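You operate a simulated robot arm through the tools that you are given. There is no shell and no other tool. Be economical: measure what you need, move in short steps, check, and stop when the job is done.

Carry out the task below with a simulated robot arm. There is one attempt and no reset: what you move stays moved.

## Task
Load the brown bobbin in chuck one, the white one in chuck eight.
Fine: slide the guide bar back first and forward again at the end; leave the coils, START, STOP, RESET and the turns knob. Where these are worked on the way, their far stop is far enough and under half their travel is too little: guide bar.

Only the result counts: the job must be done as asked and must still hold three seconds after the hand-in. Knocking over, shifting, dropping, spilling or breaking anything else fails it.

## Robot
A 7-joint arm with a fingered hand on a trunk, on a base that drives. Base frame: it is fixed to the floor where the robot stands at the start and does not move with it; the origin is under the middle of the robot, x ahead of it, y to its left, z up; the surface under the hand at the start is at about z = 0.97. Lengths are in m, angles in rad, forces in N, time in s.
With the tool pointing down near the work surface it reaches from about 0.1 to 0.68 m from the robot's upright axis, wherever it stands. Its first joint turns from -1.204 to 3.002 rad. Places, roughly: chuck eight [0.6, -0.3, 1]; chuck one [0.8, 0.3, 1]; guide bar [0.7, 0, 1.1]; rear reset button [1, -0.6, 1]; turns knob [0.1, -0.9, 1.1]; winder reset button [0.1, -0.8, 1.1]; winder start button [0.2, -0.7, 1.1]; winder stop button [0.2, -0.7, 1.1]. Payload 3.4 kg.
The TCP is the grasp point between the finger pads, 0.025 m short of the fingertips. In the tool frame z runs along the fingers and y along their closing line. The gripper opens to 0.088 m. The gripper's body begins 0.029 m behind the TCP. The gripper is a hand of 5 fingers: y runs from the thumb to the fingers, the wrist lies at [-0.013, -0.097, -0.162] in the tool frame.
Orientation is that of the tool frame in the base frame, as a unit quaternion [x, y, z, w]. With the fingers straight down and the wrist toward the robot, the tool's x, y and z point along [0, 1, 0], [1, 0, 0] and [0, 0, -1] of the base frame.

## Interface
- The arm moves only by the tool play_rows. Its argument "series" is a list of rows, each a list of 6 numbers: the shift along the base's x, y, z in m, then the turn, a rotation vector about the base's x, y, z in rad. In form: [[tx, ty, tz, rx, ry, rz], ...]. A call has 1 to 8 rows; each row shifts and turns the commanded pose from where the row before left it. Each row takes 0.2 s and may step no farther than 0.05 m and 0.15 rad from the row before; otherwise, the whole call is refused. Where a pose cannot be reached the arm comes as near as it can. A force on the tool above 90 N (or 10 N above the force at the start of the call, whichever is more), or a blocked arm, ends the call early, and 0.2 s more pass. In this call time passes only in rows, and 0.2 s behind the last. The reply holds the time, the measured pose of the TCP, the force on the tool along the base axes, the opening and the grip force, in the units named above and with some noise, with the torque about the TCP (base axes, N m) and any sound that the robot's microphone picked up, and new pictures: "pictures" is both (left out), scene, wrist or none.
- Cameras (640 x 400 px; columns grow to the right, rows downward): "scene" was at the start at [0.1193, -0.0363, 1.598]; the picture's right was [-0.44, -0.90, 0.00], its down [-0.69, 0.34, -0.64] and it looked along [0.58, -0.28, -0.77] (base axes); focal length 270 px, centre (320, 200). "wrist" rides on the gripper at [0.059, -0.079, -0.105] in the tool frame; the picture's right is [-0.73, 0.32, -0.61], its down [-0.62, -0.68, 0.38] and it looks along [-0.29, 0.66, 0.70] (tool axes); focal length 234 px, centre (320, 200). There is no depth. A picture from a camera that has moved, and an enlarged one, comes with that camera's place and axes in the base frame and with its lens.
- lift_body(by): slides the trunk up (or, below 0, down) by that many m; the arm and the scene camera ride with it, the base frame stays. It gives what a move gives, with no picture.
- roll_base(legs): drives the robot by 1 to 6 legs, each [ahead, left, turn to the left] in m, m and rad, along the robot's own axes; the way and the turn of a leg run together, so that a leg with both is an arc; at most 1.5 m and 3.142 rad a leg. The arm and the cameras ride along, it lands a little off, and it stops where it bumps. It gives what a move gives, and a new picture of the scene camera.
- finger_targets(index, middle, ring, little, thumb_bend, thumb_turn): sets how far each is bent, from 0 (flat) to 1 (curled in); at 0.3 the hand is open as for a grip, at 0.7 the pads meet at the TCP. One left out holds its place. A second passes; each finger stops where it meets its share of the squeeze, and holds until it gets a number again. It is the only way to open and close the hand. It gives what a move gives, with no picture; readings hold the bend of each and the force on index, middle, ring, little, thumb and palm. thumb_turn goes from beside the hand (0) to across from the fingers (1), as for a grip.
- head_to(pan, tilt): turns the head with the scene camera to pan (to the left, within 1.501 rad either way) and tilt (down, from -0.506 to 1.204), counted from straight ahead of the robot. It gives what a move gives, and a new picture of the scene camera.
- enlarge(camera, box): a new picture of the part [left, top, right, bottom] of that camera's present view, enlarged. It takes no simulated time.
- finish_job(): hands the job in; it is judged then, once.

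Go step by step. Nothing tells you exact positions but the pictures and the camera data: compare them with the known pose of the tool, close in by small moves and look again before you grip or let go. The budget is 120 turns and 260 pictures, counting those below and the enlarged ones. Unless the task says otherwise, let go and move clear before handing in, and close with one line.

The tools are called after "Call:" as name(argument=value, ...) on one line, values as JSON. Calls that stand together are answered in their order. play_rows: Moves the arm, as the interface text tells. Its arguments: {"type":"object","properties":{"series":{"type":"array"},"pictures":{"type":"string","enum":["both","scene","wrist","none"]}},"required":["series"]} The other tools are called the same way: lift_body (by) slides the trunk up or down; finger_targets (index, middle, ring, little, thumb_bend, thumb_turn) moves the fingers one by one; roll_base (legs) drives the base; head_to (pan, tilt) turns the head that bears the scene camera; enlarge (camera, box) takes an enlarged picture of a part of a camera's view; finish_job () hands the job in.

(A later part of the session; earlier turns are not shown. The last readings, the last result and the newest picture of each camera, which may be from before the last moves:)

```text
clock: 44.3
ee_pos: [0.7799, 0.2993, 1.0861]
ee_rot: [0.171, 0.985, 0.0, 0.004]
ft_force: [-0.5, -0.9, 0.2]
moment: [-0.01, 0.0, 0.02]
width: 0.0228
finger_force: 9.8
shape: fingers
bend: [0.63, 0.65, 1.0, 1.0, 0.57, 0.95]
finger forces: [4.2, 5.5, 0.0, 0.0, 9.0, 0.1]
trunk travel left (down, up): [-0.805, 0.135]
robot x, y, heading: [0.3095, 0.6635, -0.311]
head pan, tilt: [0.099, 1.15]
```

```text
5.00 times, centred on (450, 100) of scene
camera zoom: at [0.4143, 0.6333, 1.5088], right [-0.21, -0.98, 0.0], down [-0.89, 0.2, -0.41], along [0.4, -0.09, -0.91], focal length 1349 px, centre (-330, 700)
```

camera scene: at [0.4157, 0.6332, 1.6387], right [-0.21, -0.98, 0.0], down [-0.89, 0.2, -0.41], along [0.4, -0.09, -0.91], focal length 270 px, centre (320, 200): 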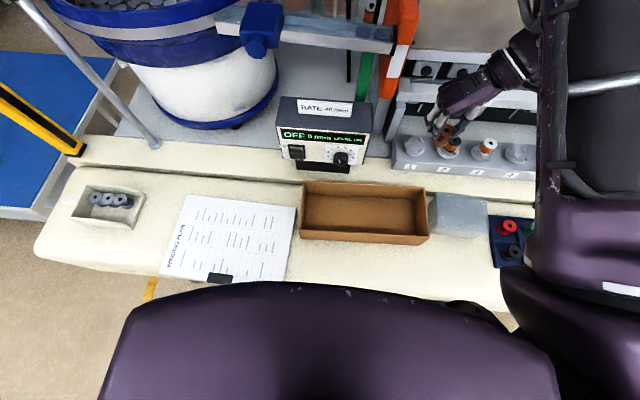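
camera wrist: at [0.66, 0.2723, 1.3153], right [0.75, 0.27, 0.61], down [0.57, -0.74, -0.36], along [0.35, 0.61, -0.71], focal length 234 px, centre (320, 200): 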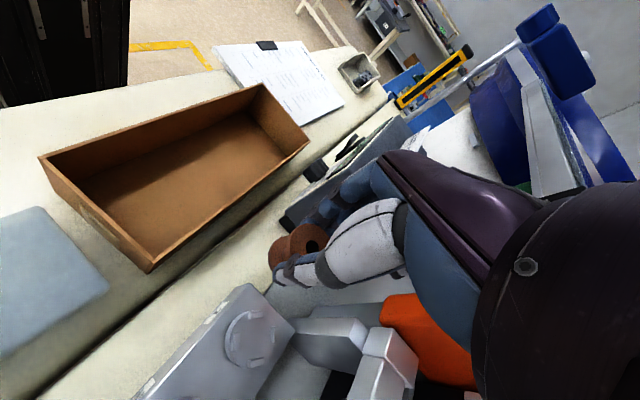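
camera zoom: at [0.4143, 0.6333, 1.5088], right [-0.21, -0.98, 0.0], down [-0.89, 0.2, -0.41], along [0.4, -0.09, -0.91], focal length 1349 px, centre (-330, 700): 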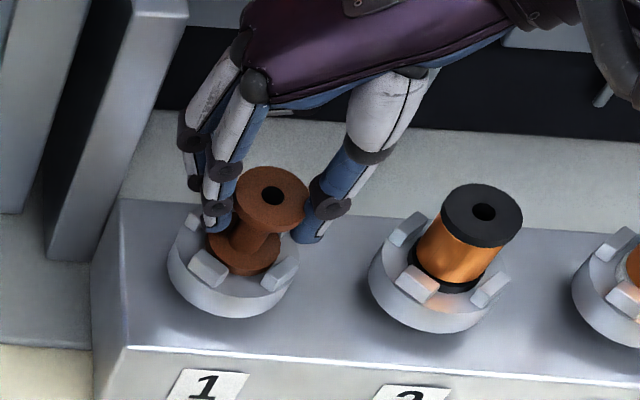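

Call:
play_rows(series=[[0.0, -0.001, -0.003, 0, 0, 0], [0, 0, -0.003, 0, 0, 0]], pictures="none")

Call:
enlarge(camera="scene", box=[400, 60, 500, 140])

Call:
enlarge(camera="wrist", box=[220, 180, 420, 330])

```text
clock: 44.9
ee_pos: [0.7793, 0.3011, 1.0822]
ee_rot: [0.17, 0.985, -0.001, 0.005]
ft_force: [2.8, 0.3, 12.4]
moment: [-0.06, 0.02, 0.02]
width: 0.0222
finger_force: 10.8
shape: fingers
bend: [0.63, 0.65, 1.0, 1.0, 0.57, 0.96]
finger forces: [4.9, 7.6, 0.0, 0.0, 9.3, 0.1]
trunk travel left (down, up): [-0.805, 0.135]
robot x, y, heading: [0.3111, 0.6632, -0.314]
head pan, tilt: [0.099, 1.15]
```

```text
5.00 times, centred on (450, 100) of scene
camera zoom: at [0.4131, 0.6353, 1.5092], right [-0.21, -0.98, 0.0], down [-0.89, 0.2, -0.41], along [0.4, -0.09, -0.91], focal length 1349 px, centre (-330, 700)
```

zoom: 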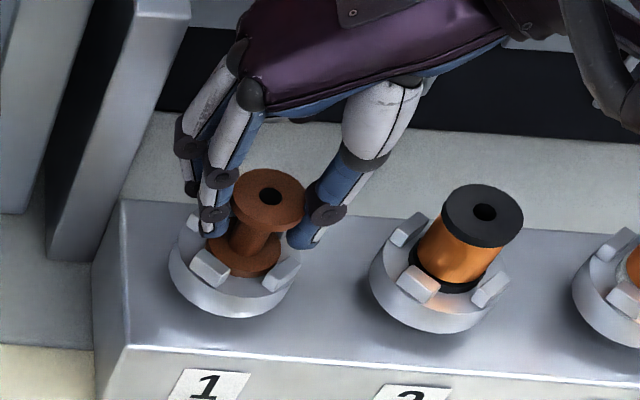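

```text
2.67 times, centred on (320, 255) of wrist
camera zoom: at [0.6986, 0.2473, 1.1857], right [0.79, 0.06, 0.61], down [0.36, -0.85, -0.38], along [0.5, 0.52, -0.69], focal length 624 px, centre (320, 53)
```

zoom: 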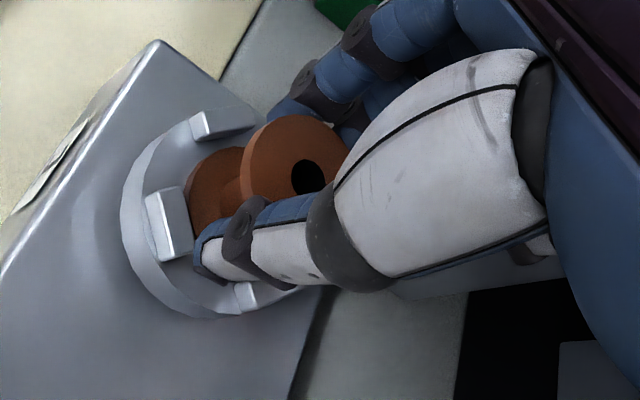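

Brown rests between chuck one's jaws with firm contact. I'll open the pinch.

Call:
finger_targets(index=0.5, middle=0.5, thumb_bend=0.48)

Call:
enlarge(camera="scene", box=[400, 60, 500, 140])

Call:
enlarge(camera="wrist", box=[220, 180, 420, 330])

```text
clock: 45.9
ee_pos: [0.7784, 0.3, 1.0793]
ee_rot: [0.171, 0.985, 0.001, 0.003]
ft_force: [0.8, 0.3, 0.2]
moment: [0.02, -0.01, 0.0]
width: 0.0433
finger_force: 0.0
shape: fingers
bend: [0.5, 0.5, 1.0, 1.0, 0.48, 0.97]
finger forces: [0.0, 0.0, 0.0, 0.0, 0.0, 0.0]
trunk travel left (down, up): [-0.805, 0.135]
robot x, y, heading: [0.3076, 0.6617, -0.315]
head pan, tilt: [0.099, 1.15]
```

```text
5.00 times, centred on (450, 100) of scene
camera zoom: at [0.414, 0.6335, 1.5089], right [-0.21, -0.98, 0.0], down [-0.89, 0.2, -0.41], along [0.4, -0.09, -0.91], focal length 1349 px, centre (-330, 700)
```

zoom: 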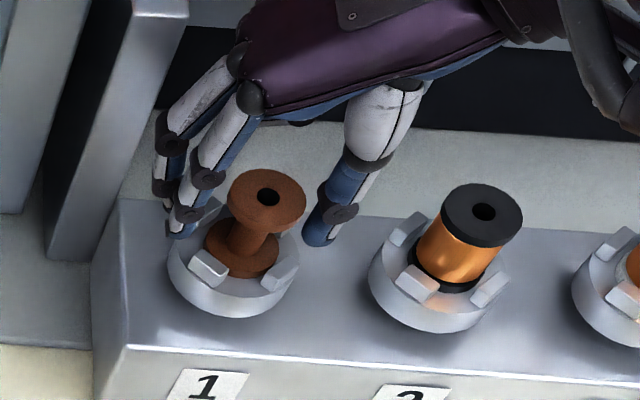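

```text
2.67 times, centred on (320, 255) of wrist
camera zoom: at [0.6988, 0.2459, 1.1839], right [0.79, 0.06, 0.61], down [0.36, -0.85, -0.38], along [0.5, 0.52, -0.69], focal length 624 px, centre (320, 53)
```

zoom: 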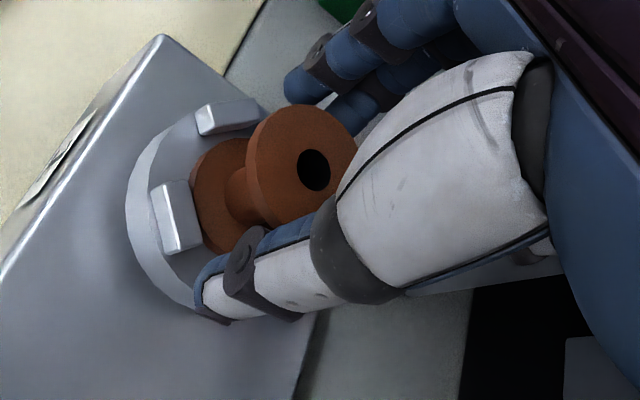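

Brown is seated and free. I'll rise straight up with the trunk and then back off.

Call:
lift_body(by=0.13)

Call:
play_rows(series=[[-0.0285, 0.0094, 0.01, 0, 0, 0], [-0.038, 0.0125, 0.01, 0, 0, 0], [-0.038, 0.0125, 0.01, 0, 0, 0], [-0.038, 0.0125, 0, 0, 0, 0], [-0.038, 0.0125, 0, 0, 0, 0]])

Call:
enlarge(camera="scene", box=[380, 60, 540, 180])

```text
clock: 47.5
ee_pos: [0.7794, 0.2995, 1.2098]
ee_rot: [0.171, 0.985, 0.0, 0.002]
ft_force: [0.6, 0.6, 0.9]
moment: [0.01, 0.01, 0.01]
width: 0.0435
finger_force: 0.0
shape: fingers
bend: [0.5, 0.5, 1.0, 1.0, 0.48, 0.97]
finger forces: [0.0, 0.0, 0.1, 0.0, 0.0, 0.1]
trunk travel left (down, up): [-0.935, 0.005]
robot x, y, heading: [0.3072, 0.6621, -0.314]
head pan, tilt: [0.099, 1.15]
```

```text
clock: 48.7
ee_pos: [0.5982, 0.3568, 1.2442]
ee_rot: [0.172, 0.985, 0.002, 0.002]
ft_force: [0.2, -0.6, 0.0]
moment: [0.03, 0.02, -0.02]
width: 0.0436
finger_force: 0.0
shape: fingers
bend: [0.5, 0.5, 1.0, 1.0, 0.48, 0.97]
finger forces: [0.1, 0.1, 0.1, 0.0, 0.0, 0.0]
out of reach, approached as far as the arm can: row 5
trunk travel left (down, up): [-0.935, 0.005]
robot x, y, heading: [0.3116, 0.6637, -0.312]
head pan, tilt: [0.099, 1.15]
camera scene: at [0.4098, 0.6315, 1.6391], right [-0.21, -0.98, 0.0], down [-0.89, 0.2, -0.41], along [0.4, -0.09, -0.91], focal length 270 px, centre (320, 200)
camera wrist: at [0.5177, 0.3027, 1.3479], right [0.79, 0.06, 0.61], down [0.36, -0.85, -0.38], along [0.5, 0.52, -0.69], focal length 234 px, centre (320, 200)
```

scene: 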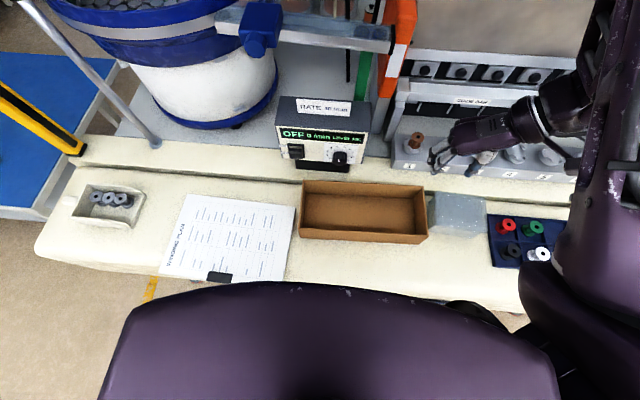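
wrist: 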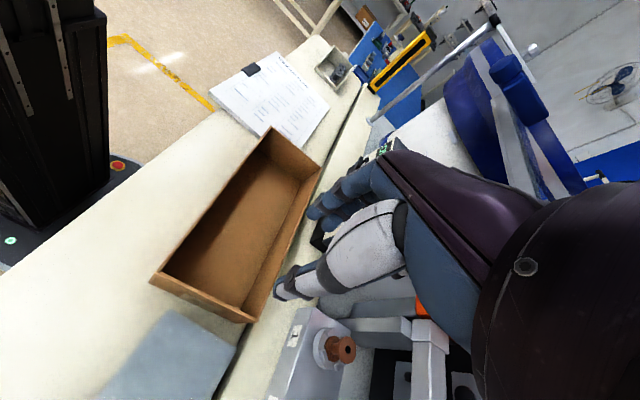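

```text
3.33 times, centred on (460, 120) of scene
camera zoom: at [0.4098, 0.6315, 1.6391], right [-0.21, -0.98, 0.0], down [-0.89, 0.2, -0.41], along [0.4, -0.09, -0.91], focal length 899 px, centre (-147, 467)
```

zoom: 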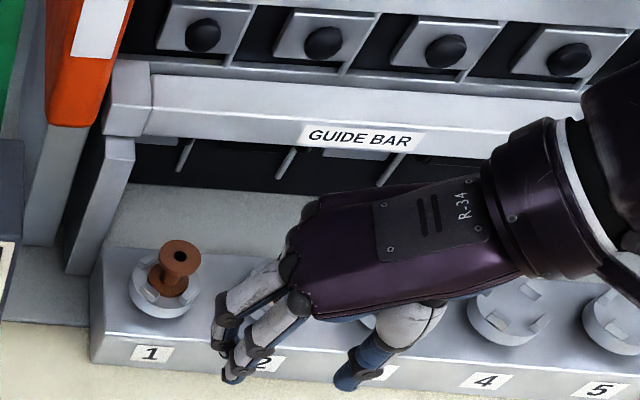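

Brown sits well in chuck one. Now I'll drive back and right to bring the white bobbin into the working region.

Call:
roll_base(legs=[[-0.13, 0, 0], [0, -0.29, 0]])

Call:
enlarge(camera="scene", box=[340, 110, 480, 210])

Call:
enlarge(camera="wrist", box=[0, 0, 640, 400])

```text
clock: 51.6
ee_pos: [0.3856, 0.1271, 1.2428]
ee_rot: [0.171, 0.985, 0.0, 0.001]
ft_force: [-0.1, -0.1, 0.1]
moment: [0.01, 0.01, 0.0]
width: 0.0436
finger_force: 0.0
shape: fingers
bend: [0.5, 0.5, 1.0, 1.0, 0.48, 0.97]
finger forces: [0.0, 0.0, 0.1, 0.0, 0.0, 0.0]
trunk travel left (down, up): [-0.935, 0.005]
robot x, y, heading: [0.0948, 0.431, -0.319]
head pan, tilt: [0.099, 1.15]
camera scene: at [0.199, 0.402, 1.6389], right [-0.22, -0.98, 0.0], down [-0.89, 0.2, -0.41], along [0.4, -0.09, -0.91], focal length 270 px, centre (320, 200)
```

scene: 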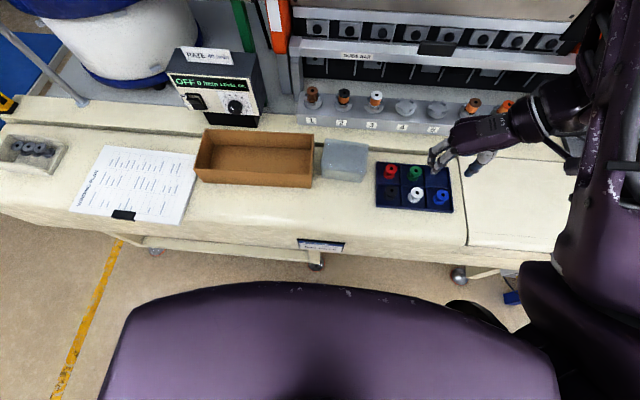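

```text
4.00 times, centred on (410, 160) of scene
camera zoom: at [0.199, 0.402, 1.6389], right [-0.22, -0.98, 0.0], down [-0.89, 0.2, -0.41], along [0.4, -0.09, -0.91], focal length 1079 px, centre (-40, 360)
```

zoom: 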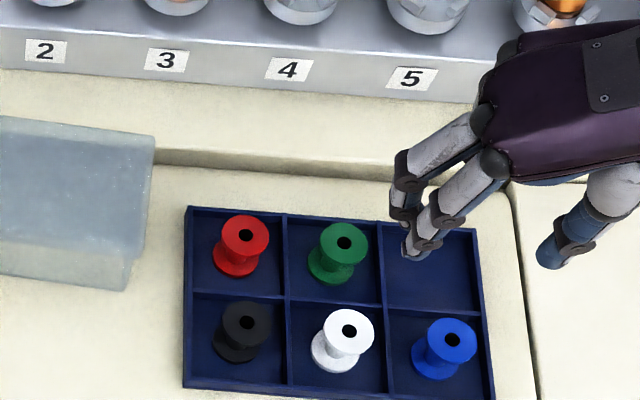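

```text
1.00 times, centred on (320, 200) of wrist (not enlarged: the box is as wide or as high as the picture)
camera zoom: at [0.3057, 0.072, 1.3481], right [0.79, 0.06, 0.61], down [0.36, -0.85, -0.38], along [0.5, 0.52, -0.7], focal length 234 px, centre (320, 200)
```

zoom: 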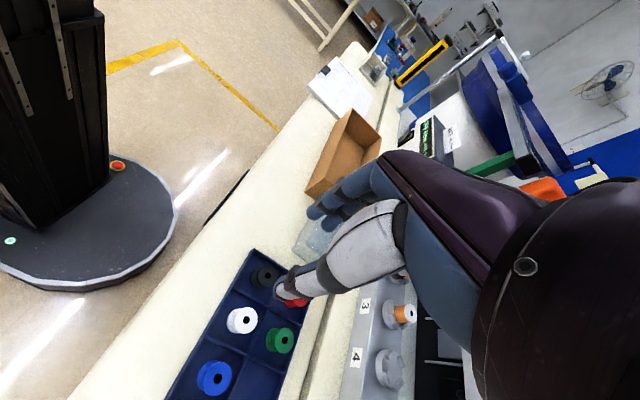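

White is at about (0.439, 0.090). I'll preshape and bring the pinch above it.

Call:
finger_targets(index=0.47, middle=0.47, thumb_bend=0.46)

Call:
play_rows(series=[[0.0135, -0.0088, -0.041, 0, 0, 0.007], [0.0135, -0.0088, -0.041, 0, 0, 0.007], [0.0135, -0.0088, -0.041, 0, 0, 0.007], [0.0135, -0.0088, -0.041, 0, 0, 0.007]], pictures="none")

Call:
enlarge(camera="scene", box=[360, 130, 480, 220])

Call:
enlarge(camera="wrist", box=[200, 140, 440, 320])

```text
clock: 52.6
ee_pos: [0.3853, 0.1254, 1.2425]
ee_rot: [0.173, 0.985, 0.0, 0.001]
ft_force: [-0.4, 0.1, 0.0]
moment: [-0.01, -0.02, 0.02]
width: 0.0486
finger_force: 0.1
shape: fingers
bend: [0.47, 0.47, 1.0, 1.0, 0.46, 0.97]
finger forces: [0.1, 0.1, 0.1, 0.0, 0.0, 0.0]
trunk travel left (down, up): [-0.935, 0.005]
robot x, y, heading: [0.0924, 0.4286, -0.316]
head pan, tilt: [0.099, 1.15]
```

```text
clock: 53.6
ee_pos: [0.4477, 0.0856, 1.0811]
ee_rot: [0.158, 0.987, 0.001, 0.0]
ft_force: [-0.6, 0.4, -0.2]
moment: [0.02, -0.01, 0.02]
width: 0.0491
finger_force: 0.1
shape: fingers
bend: [0.47, 0.47, 1.0, 1.0, 0.46, 0.97]
finger forces: [0.0, 0.0, 0.0, 0.1, 0.0, 0.0]
out of reach, approached as far as the arm can: row 1
trunk travel left (down, up): [-0.935, 0.005]
robot x, y, heading: [0.0939, 0.4326, -0.315]
head pan, tilt: [0.099, 1.15]
```

```text
4.44 times, centred on (420, 175) of scene
camera zoom: at [0.2005, 0.399, 1.6388], right [-0.22, -0.98, 0.0], down [-0.89, 0.2, -0.41], along [0.4, -0.09, -0.91], focal length 1199 px, centre (-124, 311)
```

zoom: 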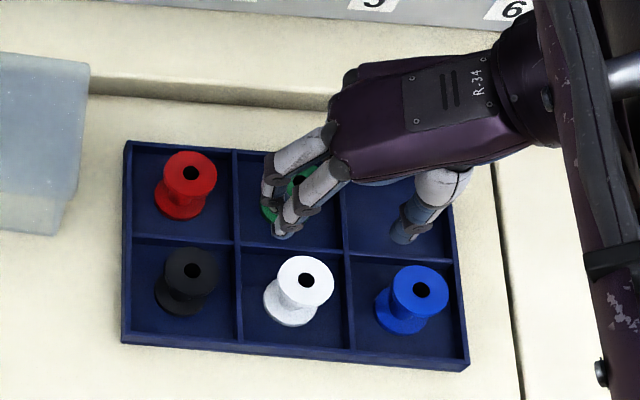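

```text
2.22 times, centred on (320, 230) of wrist
camera zoom: at [0.3691, 0.0303, 1.1853], right [0.79, 0.08, 0.61], down [0.38, -0.84, -0.38], along [0.48, 0.53, -0.7], focal length 520 px, centre (320, 133)
```

zoom: 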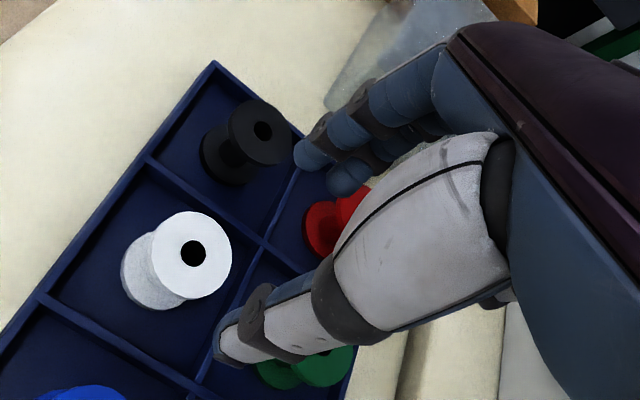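

Slight offset; I'll correct and lower over white.

Call:
play_rows(series=[[-0.0065, 0.0063, 0, 0, 0, 0], [0, 0, -0.03, 0, 0, 0]], pictures="none")

Call:
enlarge(camera="scene", box=[360, 150, 460, 220])

Call:
enlarge(camera="wrist", box=[200, 140, 440, 320])

```text
clock: 54.2
ee_pos: [0.4393, 0.0921, 1.0502]
ee_rot: [0.158, 0.987, 0.001, 0.001]
ft_force: [0.8, 0.5, 0.1]
moment: [0.01, -0.02, -0.03]
width: 0.049
finger_force: 0.1
shape: fingers
bend: [0.47, 0.47, 1.0, 1.0, 0.46, 0.97]
finger forces: [0.1, 0.1, 0.0, 0.0, 0.1, 0.0]
trunk travel left (down, up): [-0.935, 0.005]
robot x, y, heading: [0.0947, 0.4341, -0.311]
head pan, tilt: [0.099, 1.15]
```

```text
5.71 times, centred on (410, 185) of scene
camera zoom: at [0.1999, 0.399, 1.6388], right [-0.22, -0.98, 0.0], down [-0.89, 0.2, -0.41], along [0.4, -0.09, -0.91], focal length 1542 px, centre (-194, 286)
```

zoom: 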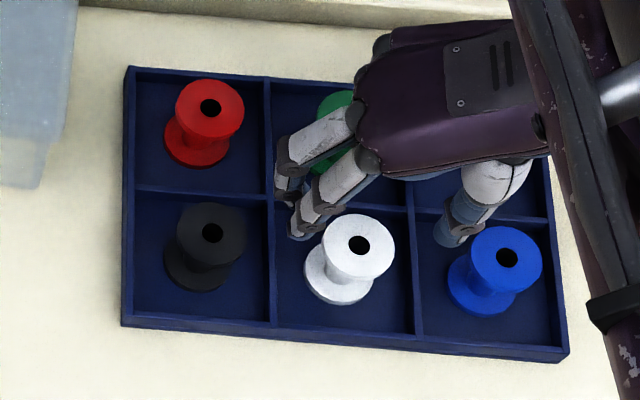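

```text
2.22 times, centred on (320, 230) of wrist
camera zoom: at [0.3618, 0.0362, 1.1551], right [0.79, 0.08, 0.61], down [0.38, -0.84, -0.38], along [0.48, 0.53, -0.69], focal length 520 px, centre (320, 133)
```

zoom: 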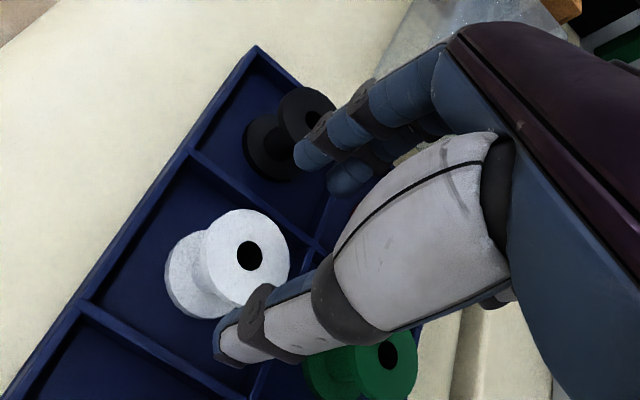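

Call:
play_rows(series=[[0.0005, 0, -0.017, 0, 0, 0], [0, 0, -0.015, 0, 0, 0]], pictures="none")

Call:
enlarge(camera="scene", box=[360, 150, 460, 220])

Call:
enlarge(camera="wrist", box=[220, 140, 420, 300])

```text
clock: 54.8
ee_pos: [0.4409, 0.0924, 1.0196]
ee_rot: [0.158, 0.987, 0.001, 0.0]
ft_force: [-0.2, 0.4, 0.0]
moment: [0.01, 0.0, -0.02]
width: 0.0488
finger_force: 0.0
shape: fingers
bend: [0.47, 0.47, 1.0, 1.0, 0.46, 0.97]
finger forces: [0.0, 0.0, 0.0, 0.0, 0.0, 0.0]
trunk travel left (down, up): [-0.935, 0.005]
robot x, y, heading: [0.0942, 0.4306, -0.318]
head pan, tilt: [0.099, 1.15]
```

```text
5.71 times, centred on (410, 185) of scene
camera zoom: at [0.1989, 0.3992, 1.6388], right [-0.22, -0.98, 0.0], down [-0.89, 0.2, -0.41], along [0.4, -0.09, -0.91], focal length 1542 px, centre (-194, 286)
```

zoom: 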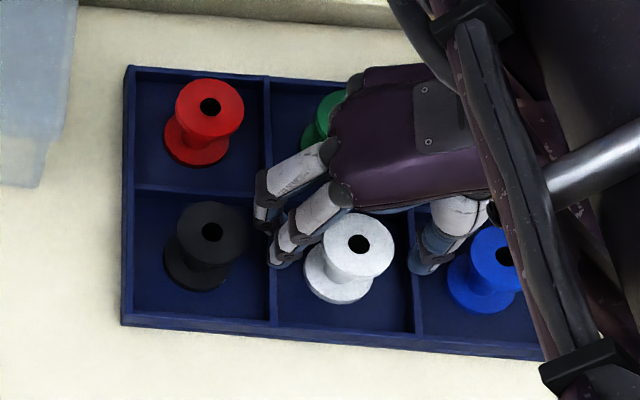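

```text
2.50 times, centred on (320, 220) of wrist
camera zoom: at [0.3624, 0.0366, 1.1236], right [0.79, 0.08, 0.61], down [0.38, -0.84, -0.38], along [0.48, 0.53, -0.69], focal length 585 px, centre (320, 150)
```

zoom: 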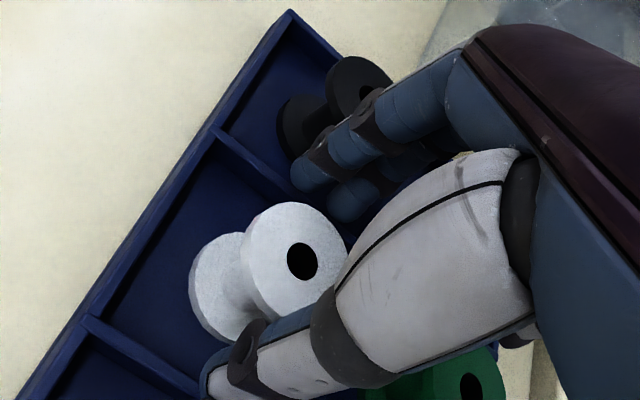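

Fingers and thumb straddle white cleanly. Closing the pinch.

Call:
finger_targets(index=0.6, middle=0.6, thumb_bend=0.58)

Call:
finger_targets(index=0.7, middle=0.72, thumb_bend=0.68)

Call:
enlarge(camera="scene", box=[360, 150, 460, 220])

Call:
enlarge(camera="wrist", box=[220, 140, 420, 300])

```text
clock: 55.8
ee_pos: [0.4411, 0.0935, 1.0199]
ee_rot: [0.158, 0.987, 0.001, 0.001]
ft_force: [-1.0, -0.8, 0.0]
moment: [0.0, -0.01, 0.0]
width: 0.0264
finger_force: 1.1
shape: fingers
bend: [0.58, 0.6, 1.0, 1.0, 0.56, 0.97]
finger forces: [0.9, 0.1, 0.1, 0.0, 1.1, 0.0]
trunk travel left (down, up): [-0.935, 0.005]
robot x, y, heading: [0.0911, 0.4278, -0.318]
head pan, tilt: [0.099, 1.15]
```

```text
clock: 56.8
ee_pos: [0.4408, 0.0931, 1.0195]
ee_rot: [0.158, 0.987, -0.001, 0.001]
ft_force: [-0.8, 0.3, -0.2]
moment: [0.0, -0.01, -0.02]
width: 0.0241
finger_force: 9.2
shape: fingers
bend: [0.62, 0.65, 1.0, 1.0, 0.56, 0.96]
finger forces: [4.6, 4.5, 0.0, 0.1, 9.2, 0.0]
trunk travel left (down, up): [-0.935, 0.005]
robot x, y, heading: [0.0922, 0.4313, -0.32]
head pan, tilt: [0.099, 1.15]
```

```text
5.71 times, centred on (410, 185) of scene
camera zoom: at [0.1984, 0.4, 1.6388], right [-0.22, -0.98, 0.0], down [-0.89, 0.2, -0.41], along [0.4, -0.09, -0.91], focal length 1542 px, centre (-194, 286)
```

zoom: 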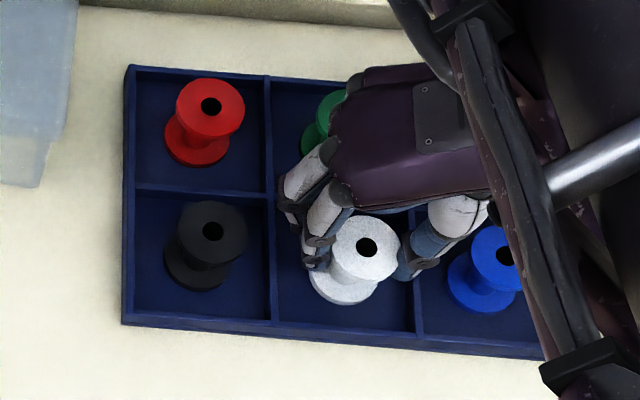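

```text
2.50 times, centred on (320, 220) of wrist
camera zoom: at [0.362, 0.0371, 1.1241], right [0.79, 0.08, 0.61], down [0.38, -0.84, -0.38], along [0.48, 0.53, -0.69], focal length 585 px, centre (320, 150)
```

zoom: 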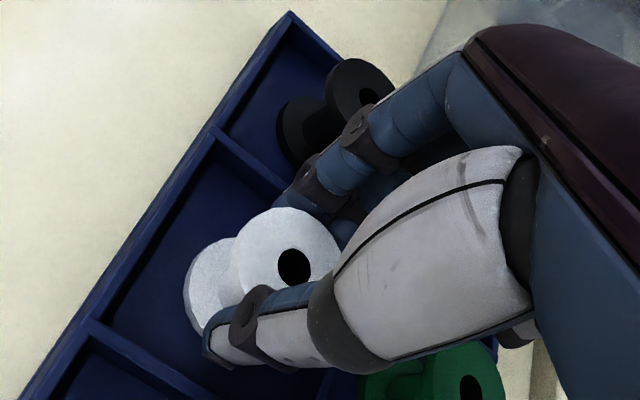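

White is gripped. I'll lift slowly to clear height and check.

Call:
play_rows(series=[[0, 0, 0.01, 0, 0, 0], [0, 0, 0.02, 0, 0, 0], [0, 0, 0.04, 0, 0, 0], [0, 0, 0.04, 0, 0, 0], [0.01, -0.003, 0.04, 0, 0, 0], [0.01, -0.003, 0.04, 0, 0, 0], [0.01, -0.003, 0.04, 0, 0, 0]])

Call:
enlarge(camera="wrist", box=[220, 140, 420, 300])

```text
clock: 58.4
ee_pos: [0.4691, 0.0837, 1.2519]
ee_rot: [0.158, 0.987, 0.0, 0.0]
ft_force: [-0.7, 0.4, -0.2]
moment: [-0.02, -0.02, 0.03]
width: 0.024
finger_force: 8.6
shape: fingers
bend: [0.62, 0.65, 1.0, 1.0, 0.56, 0.96]
finger forces: [4.7, 4.6, 0.1, 0.0, 9.1, 0.1]
trunk travel left (down, up): [-0.935, 0.005]
robot x, y, heading: [0.0939, 0.4339, -0.323]
head pan, tilt: [0.099, 1.15]
camera scene: at [0.1971, 0.4007, 1.6389], right [-0.22, -0.98, 0.0], down [-0.89, 0.2, -0.41], along [0.4, -0.09, -0.91], focal length 270 px, centre (320, 200)
camera wrist: at [0.3897, 0.0283, 1.3564], right [0.79, 0.08, 0.61], down [0.38, -0.84, -0.38], along [0.48, 0.53, -0.7], focal length 234 px, centre (320, 200)
```

scene: 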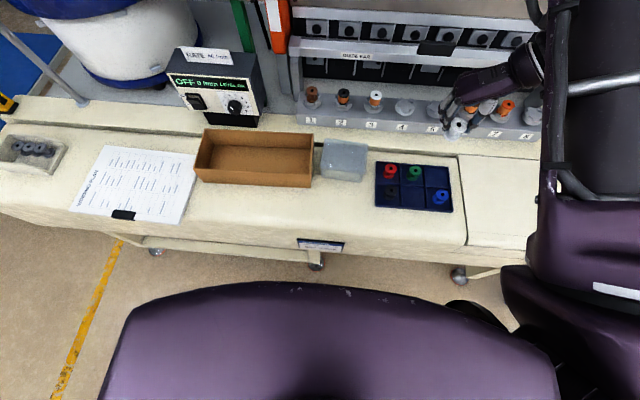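
wrist: 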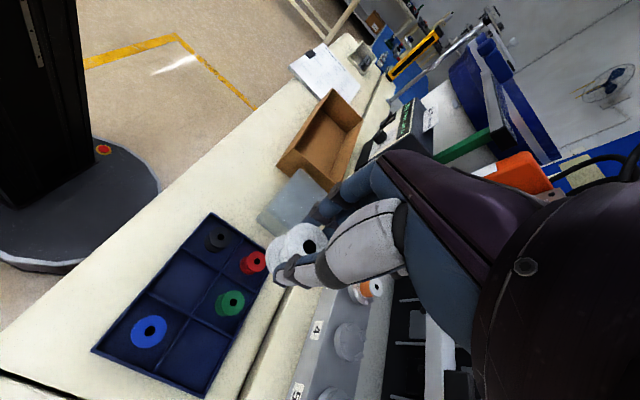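

```text
2.50 times, centred on (320, 220) of wrist
camera zoom: at [0.3897, 0.0283, 1.3564], right [0.79, 0.08, 0.61], down [0.38, -0.84, -0.38], along [0.48, 0.53, -0.7], focal length 585 px, centre (320, 150)
```

zoom: 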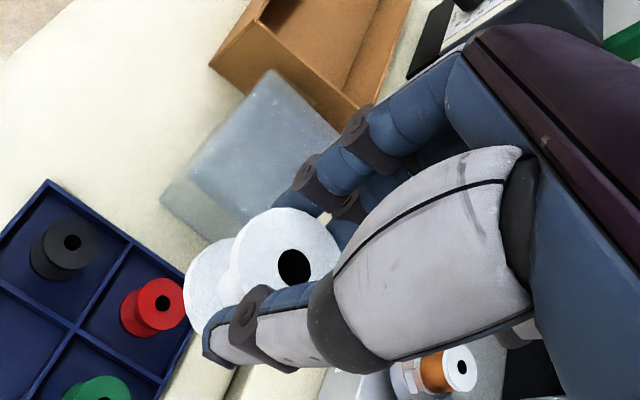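

White is held firmly. Driving right and ahead toward chuck eight.

Call:
roll_base(legs=[[0, -0.36, 0.006], [0.12, 0, 0]])

Call:
enlarge(camera="wrist", box=[0, 0, 640, 400])

```text
clock: 61.5
ee_pos: [0.4687, -0.3005, 1.252]
ee_rot: [0.157, 0.988, 0.001, 0.002]
ft_force: [0.1, 0.0, -0.1]
moment: [0.0, -0.01, 0.0]
width: 0.0237
finger_force: 9.6
shape: fingers
bend: [0.62, 0.65, 1.0, 1.0, 0.56, 0.96]
finger forces: [4.7, 4.7, 0.1, 0.0, 9.1, 0.0]
trunk travel left (down, up): [-0.935, 0.005]
robot x, y, heading: [0.0925, 0.0477, -0.308]
head pan, tilt: [0.099, 1.15]
camera scene: at [0.1949, 0.0152, 1.639], right [-0.21, -0.98, 0.0], down [-0.89, 0.19, -0.41], along [0.4, -0.09, -0.91], focal length 270 px, centre (320, 200)
```

scene: 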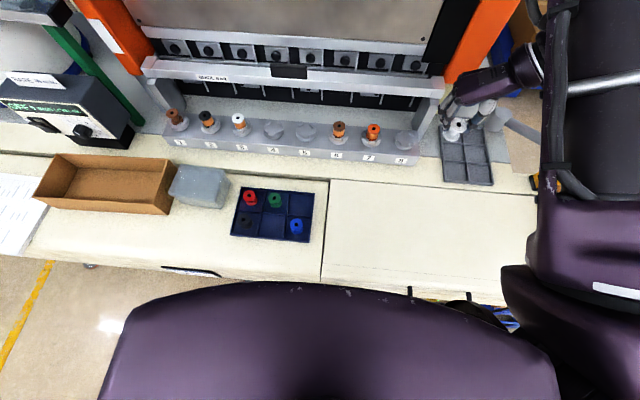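

```text
1.00 times, centred on (320, 200) of wrist (not enlarged: the box is as wide or as high as the picture)
camera zoom: at [0.3894, -0.3564, 1.3561], right [0.79, 0.08, 0.61], down [0.38, -0.84, -0.38], along [0.48, 0.54, -0.69], focal length 234 px, centre (320, 200)
```

zoom: 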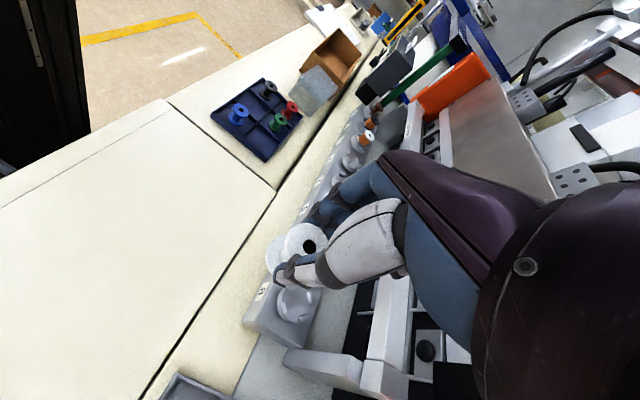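

Call:
enlarge(camera="scene", box=[380, 90, 500, 180])

Call:
enlarge(camera="wrist", box=[220, 220, 380, 360])

```text
4.44 times, centred on (440, 135) of scene
camera zoom: at [0.1949, 0.0152, 1.639], right [-0.21, -0.98, 0.0], down [-0.89, 0.19, -0.41], along [0.4, -0.09, -0.91], focal length 1199 px, centre (-213, 489)
```

zoom: 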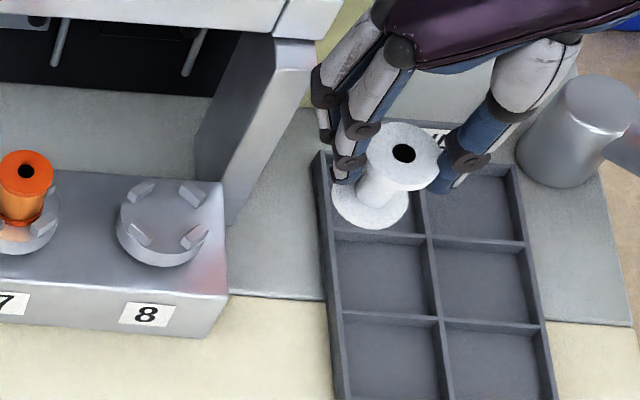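

```text
2.86 times, centred on (300, 290) of wrist
camera zoom: at [0.3894, -0.3564, 1.3561], right [0.79, 0.08, 0.61], down [0.38, -0.84, -0.38], along [0.48, 0.54, -0.69], focal length 669 px, centre (377, -57)
```

zoom: 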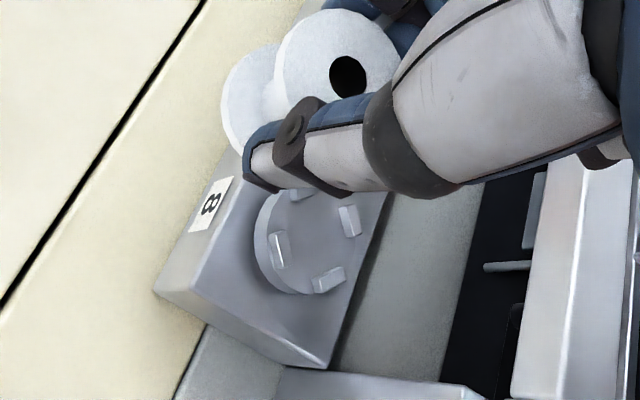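

Chuck eight is at (0.5848, -0.301, 1.045) by both cameras. I'll move white above it at height.

Call:
play_rows(series=[[0.04, 0.0009, 0, 0, 0, -0.01], [0.04, 0.0009, 0, 0, 0, -0.01], [0.039, 0.0009, -0.015, 0, 0, 0]], pictures="none")

Call:
enlarge(camera="scene", box=[360, 80, 480, 170])

Call:
enlarge(camera="wrist", box=[180, 180, 460, 390])

```text
clock: 62.3
ee_pos: [0.5826, -0.2994, 1.2375]
ee_rot: [0.168, 0.986, -0.001, 0.0]
ft_force: [0.4, -1.2, -0.9]
moment: [0.03, 0.03, 0.0]
width: 0.0237
finger_force: 9.6
shape: fingers
bend: [0.62, 0.65, 1.0, 1.0, 0.56, 0.96]
finger forces: [4.6, 4.5, 0.0, 0.0, 9.1, 0.0]
out of reach, approached as far as the arm can: row 3
trunk travel left (down, up): [-0.935, 0.005]
robot x, y, heading: [0.0915, 0.0429, -0.315]
head pan, tilt: [0.099, 1.15]
```

```text
4.44 times, centred on (420, 125) of scene
camera zoom: at [0.1997, 0.0136, 1.6387], right [-0.21, -0.98, 0.0], down [-0.89, 0.19, -0.41], along [0.4, -0.09, -0.91], focal length 1199 px, centre (-124, 533)
```

zoom: 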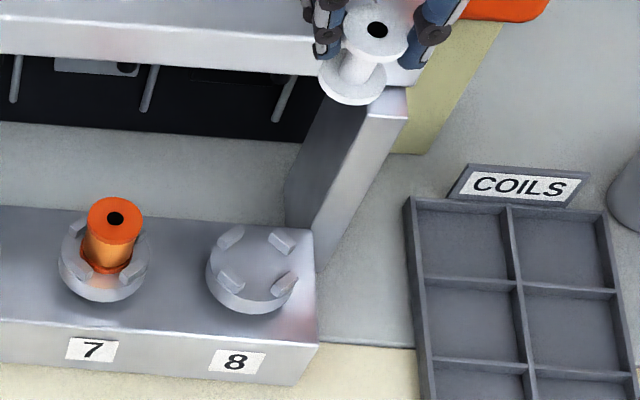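

```text
1.90 times, centred on (320, 285) of wrist
camera zoom: at [0.5025, -0.3541, 1.3424], right [0.79, 0.07, 0.61], down [0.36, -0.85, -0.38], along [0.49, 0.52, -0.7], focal length 446 px, centre (320, 38)
```

zoom: 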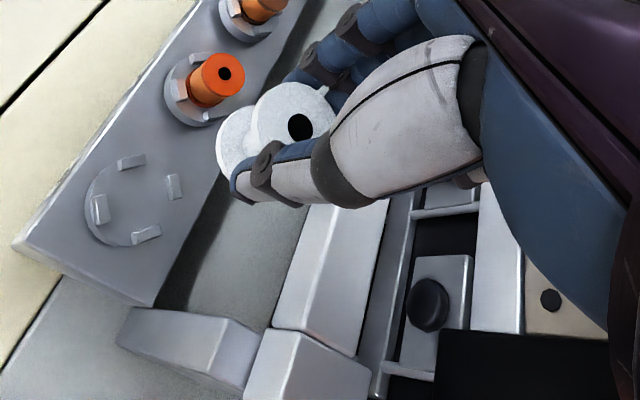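

Reach is 5 mm short, so I'll nudge the base 12 mm ahead and then re-check.

Call:
roll_base(legs=[[0.012, 0, 0]])

Call:
enlarge(camera="scene", box=[360, 80, 480, 170])

Call:
enlarge(camera="wrist", box=[180, 180, 460, 390])

```text
clock: 63.1
ee_pos: [0.5885, -0.301, 1.2412]
ee_rot: [0.168, 0.986, -0.002, 0.003]
ft_force: [-1.0, 1.0, -0.9]
moment: [-0.02, -0.04, -0.02]
width: 0.0236
finger_force: 9.4
shape: fingers
bend: [0.62, 0.65, 1.0, 1.0, 0.56, 0.96]
finger forces: [4.5, 4.5, 0.1, 0.1, 9.1, 0.0]
trunk travel left (down, up): [-0.935, 0.005]
robot x, y, heading: [0.1025, 0.044, -0.318]
head pan, tilt: [0.099, 1.15]
camera scene: at [0.2043, 0.0129, 1.6392], right [-0.21, -0.98, 0.0], down [-0.89, 0.19, -0.41], along [0.4, -0.09, -0.91], focal length 270 px, centre (320, 200)
```

scene: 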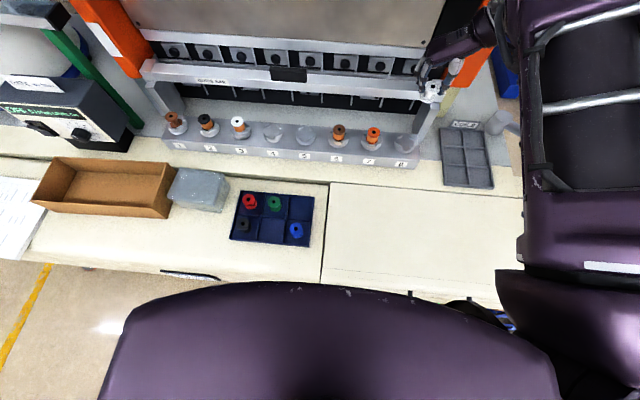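

```text
4.44 times, centred on (420, 125) of scene
camera zoom: at [0.2043, 0.0129, 1.6392], right [-0.21, -0.98, 0.0], down [-0.89, 0.19, -0.41], along [0.4, -0.09, -0.91], focal length 1199 px, centre (-124, 533)
```

zoom: 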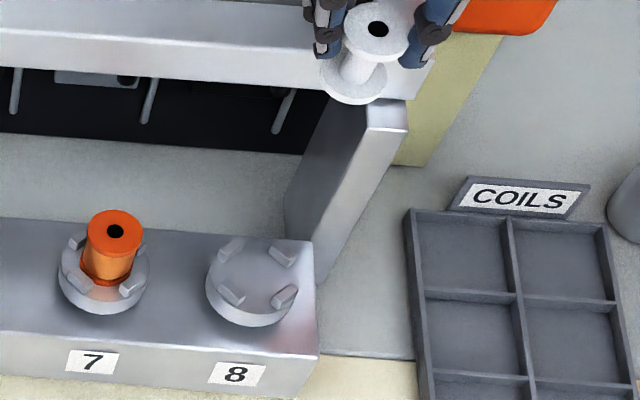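

```text
1.90 times, centred on (320, 285) of wrist
camera zoom: at [0.5083, -0.3554, 1.3451], right [0.79, 0.07, 0.61], down [0.37, -0.85, -0.38], along [0.49, 0.52, -0.7], focal length 446 px, centre (320, 38)
```

zoom: 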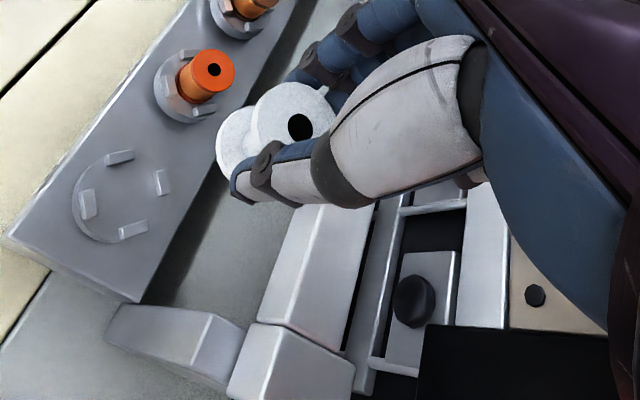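

White is about 2.6 mm right of the chuck axis. I'll correct and lower with the trunk.

Call:
play_rows(series=[[0.0003, 0.0026, 0, 0, 0, 0]], pictures="none")

Call:
lift_body(by=-0.09)

Call:
enlarge(camera="scene", box=[350, 50, 480, 150])

Call:
enlarge(camera="wrist", box=[180, 180, 460, 390])

```text
clock: 63.5
ee_pos: [0.5934, -0.3001, 1.2393]
ee_rot: [0.168, 0.986, -0.001, 0.001]
ft_force: [0.6, 0.2, 0.2]
moment: [0.02, 0.01, -0.02]
width: 0.0238
finger_force: 9.5
shape: fingers
bend: [0.62, 0.65, 1.0, 1.0, 0.56, 0.96]
finger forces: [4.6, 4.7, 0.1, 0.0, 9.1, 0.0]
trunk travel left (down, up): [-0.935, 0.005]
robot x, y, heading: [0.104, 0.0432, -0.311]
head pan, tilt: [0.099, 1.15]
```

```text
clock: 64.7
ee_pos: [0.5919, -0.3007, 1.15]
ee_rot: [0.168, 0.986, -0.001, 0.002]
ft_force: [0.2, 0.3, -0.7]
moment: [0.02, 0.03, -0.01]
width: 0.0238
finger_force: 8.8
shape: fingers
bend: [0.62, 0.65, 1.0, 1.0, 0.56, 0.96]
finger forces: [4.7, 4.6, 0.0, 0.0, 9.1, 0.0]
trunk travel left (down, up): [-0.845, 0.095]
robot x, y, heading: [0.1003, 0.0409, -0.317]
head pan, tilt: [0.099, 1.15]
```

```text
4.00 times, centred on (415, 100) of scene
camera zoom: at [0.2083, 0.0115, 1.5489], right [-0.21, -0.98, 0.0], down [-0.89, 0.19, -0.41], along [0.4, -0.09, -0.91], focal length 1079 px, centre (-60, 600)
```

zoom: 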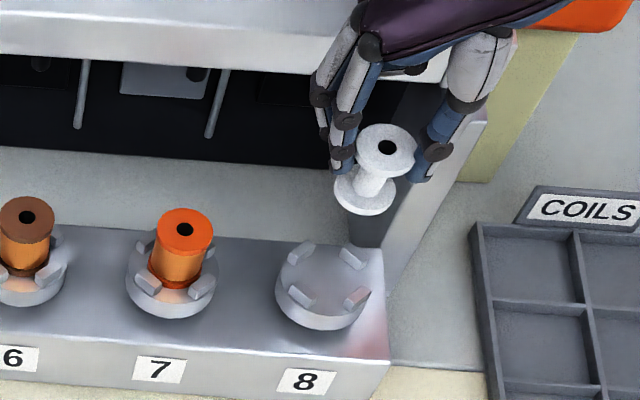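

```text
1.90 times, centred on (320, 285) of wrist
camera zoom: at [0.5115, -0.3537, 1.2536], right [0.79, 0.07, 0.61], down [0.37, -0.85, -0.38], along [0.49, 0.52, -0.7], focal length 446 px, centre (320, 38)
```

zoom: 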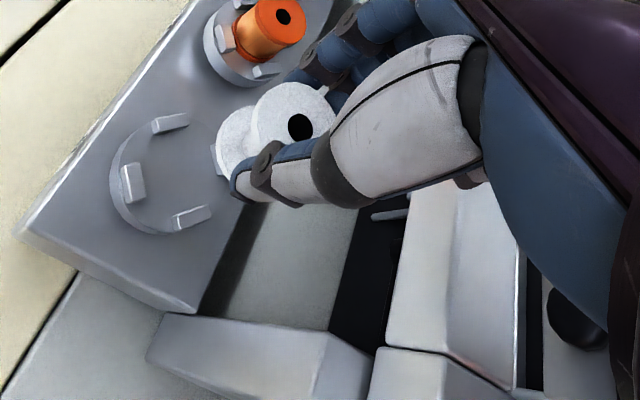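

Call:
play_rows(series=[[-0.002, 0.0012, 0, 0, 0, 0]], pictures="none")

Call:
lift_body(by=-0.045)

Call:
enlarge(camera="scene", box=[350, 60, 450, 140])

Call:
enlarge(camera="wrist", box=[220, 180, 420, 330])

```text
clock: 65.1
ee_pos: [0.589, -0.2977, 1.1492]
ee_rot: [0.168, 0.986, -0.001, 0.002]
ft_force: [0.2, -0.1, -0.4]
moment: [0.0, 0.01, -0.05]
width: 0.0236
finger_force: 9.1
shape: fingers
bend: [0.62, 0.65, 1.0, 1.0, 0.56, 0.96]
finger forces: [4.6, 4.7, 0.0, 0.1, 9.0, 0.1]
trunk travel left (down, up): [-0.845, 0.095]
robot x, y, heading: [0.1023, 0.04, -0.315]
head pan, tilt: [0.099, 1.15]
```

```text
clock: 66.0
ee_pos: [0.589, -0.2985, 1.1045]
ee_rot: [0.168, 0.986, -0.002, 0.003]
ft_force: [0.2, -0.8, 0.2]
moment: [0.02, 0.0, 0.01]
width: 0.0237
finger_force: 9.2
shape: fingers
bend: [0.62, 0.65, 1.0, 1.0, 0.56, 0.96]
finger forces: [4.6, 4.5, 0.0, 0.0, 9.1, 0.0]
trunk travel left (down, up): [-0.8, 0.14]
robot x, y, heading: [0.1039, 0.0378, -0.316]
head pan, tilt: [0.099, 1.15]
```

```text
5.00 times, centred on (400, 100) of scene
camera zoom: at [0.2083, 0.0116, 1.5038], right [-0.21, -0.98, 0.0], down [-0.89, 0.19, -0.41], along [0.4, -0.09, -0.91], focal length 1349 px, centre (-80, 700)
```

zoom: 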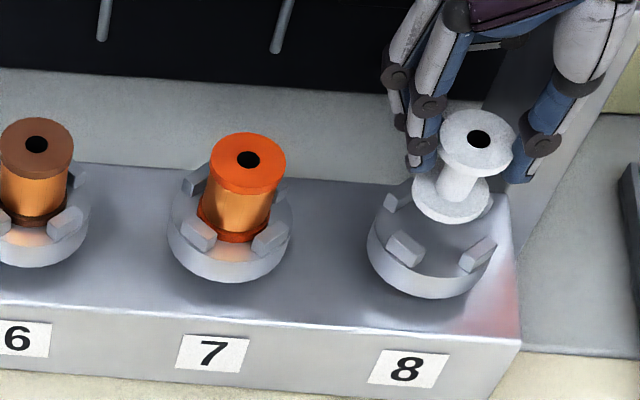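

```text
2.67 times, centred on (320, 255) of wrist
camera zoom: at [0.5091, -0.3525, 1.2084], right [0.79, 0.07, 0.61], down [0.37, -0.85, -0.38], along [0.49, 0.52, -0.7], focal length 624 px, centre (320, 53)
```

zoom: 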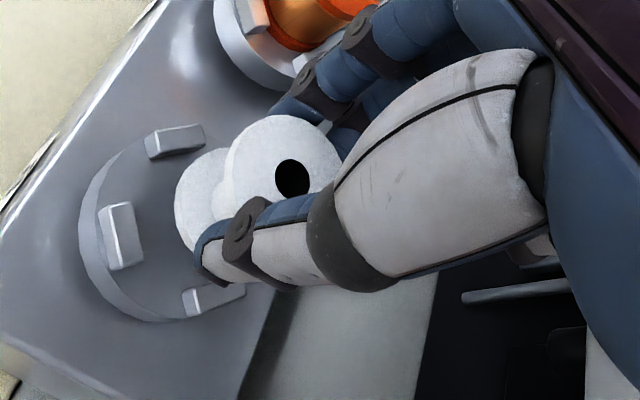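

Comparing with seated bobbins 6 and 7, alignment is right. Lowering to just above the seat.

Call:
play_rows(series=[[0, 0, -0.005, 0, 0, 0], [0, 0, -0.005, 0, 0, 0], [0, 0, -0.003, 0, 0, 0]], pictures="none")

Call:
enlarge(camera="scene", box=[350, 60, 450, 140])

Call:
enlarge(camera="wrist", box=[220, 180, 420, 330])

```text
clock: 66.8
ee_pos: [0.5881, -0.2977, 1.0914]
ee_rot: [0.166, 0.986, -0.002, 0.003]
ft_force: [0.4, 0.1, 3.8]
moment: [0.04, -0.03, 0.01]
width: 0.0237
finger_force: 10.3
shape: fingers
bend: [0.63, 0.65, 1.0, 1.0, 0.56, 0.95]
finger forces: [4.7, 5.6, 0.0, 0.1, 10.1, 0.0]
trunk travel left (down, up): [-0.8, 0.14]
robot x, y, heading: [0.1037, 0.0422, -0.316]
head pan, tilt: [0.099, 1.15]
```

```text
5.00 times, centred on (400, 100) of scene
camera zoom: at [0.2073, 0.0121, 1.504], right [-0.21, -0.98, 0.0], down [-0.89, 0.19, -0.41], along [0.4, -0.09, -0.91], focal length 1349 px, centre (-80, 700)
```

zoom: 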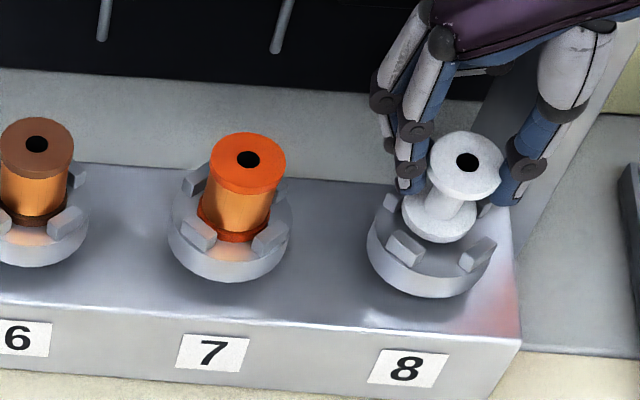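

```text
2.67 times, centred on (320, 255) of wrist
camera zoom: at [0.5089, -0.3516, 1.1961], right [0.79, 0.07, 0.61], down [0.37, -0.85, -0.38], along [0.49, 0.52, -0.7], focal length 624 px, centre (320, 53)
```

zoom: 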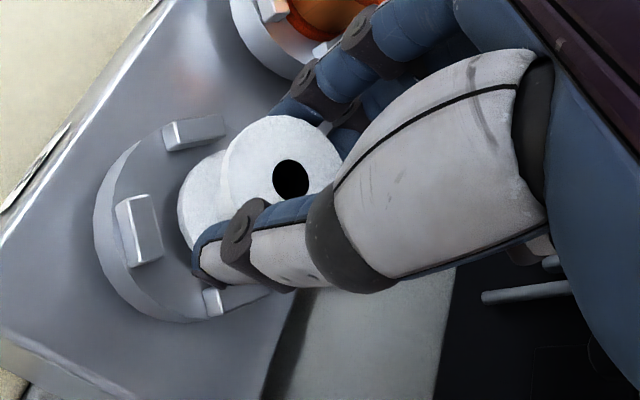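

There is light contact, with the lower flange slightly left. I'll shift 2 mm right and keep lowering gently.

Call:
play_rows(series=[[0, 0, 0.003, 0, 0, 0], [-0.0006, -0.002, 0, 0, 0, 0], [0, 0, -0.003, 0, 0, 0], [0, 0, -0.003, 0, 0, 0]], pictures="none")

Call:
enlarge(camera="scene", box=[350, 60, 450, 140])

Call:
enlarge(camera="wrist", box=[220, 180, 420, 330])

```text
clock: 67.8
ee_pos: [0.5879, -0.2996, 1.0879]
ee_rot: [0.168, 0.986, -0.001, 0.002]
ft_force: [-1.0, 0.8, -0.7]
moment: [0.06, -0.02, -0.03]
width: 0.0236
finger_force: 9.4
shape: fingers
bend: [0.62, 0.65, 1.0, 1.0, 0.57, 0.95]
finger forces: [5.4, 4.4, 0.0, 0.0, 8.9, 0.0]
trunk travel left (down, up): [-0.8, 0.14]
robot x, y, heading: [0.1046, 0.0405, -0.314]
head pan, tilt: [0.099, 1.15]
```

```text
5.00 times, centred on (400, 100) of scene
camera zoom: at [0.2083, 0.0119, 1.5039], right [-0.21, -0.98, 0.0], down [-0.89, 0.19, -0.41], along [0.4, -0.09, -0.91], focal length 1349 px, centre (-80, 700)
```

zoom: 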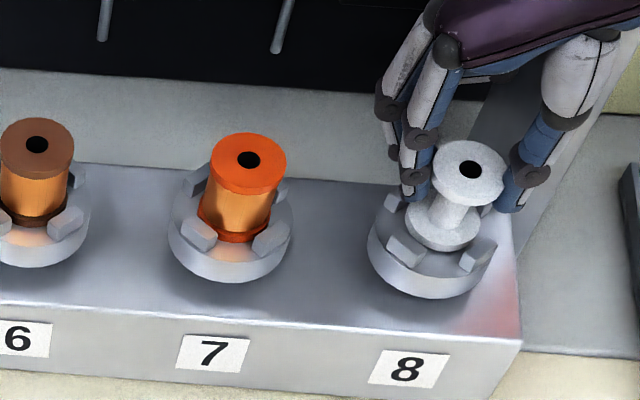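

```text
2.67 times, centred on (320, 255) of wrist
camera zoom: at [0.5087, -0.3544, 1.1924], right [0.79, 0.07, 0.61], down [0.37, -0.85, -0.38], along [0.49, 0.52, -0.7], focal length 624 px, centre (320, 53)
```

zoom: 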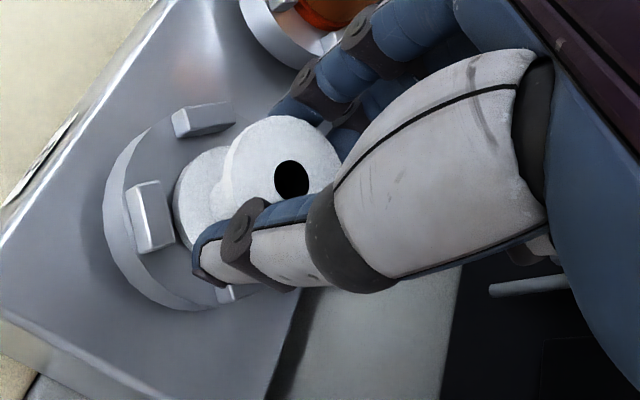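

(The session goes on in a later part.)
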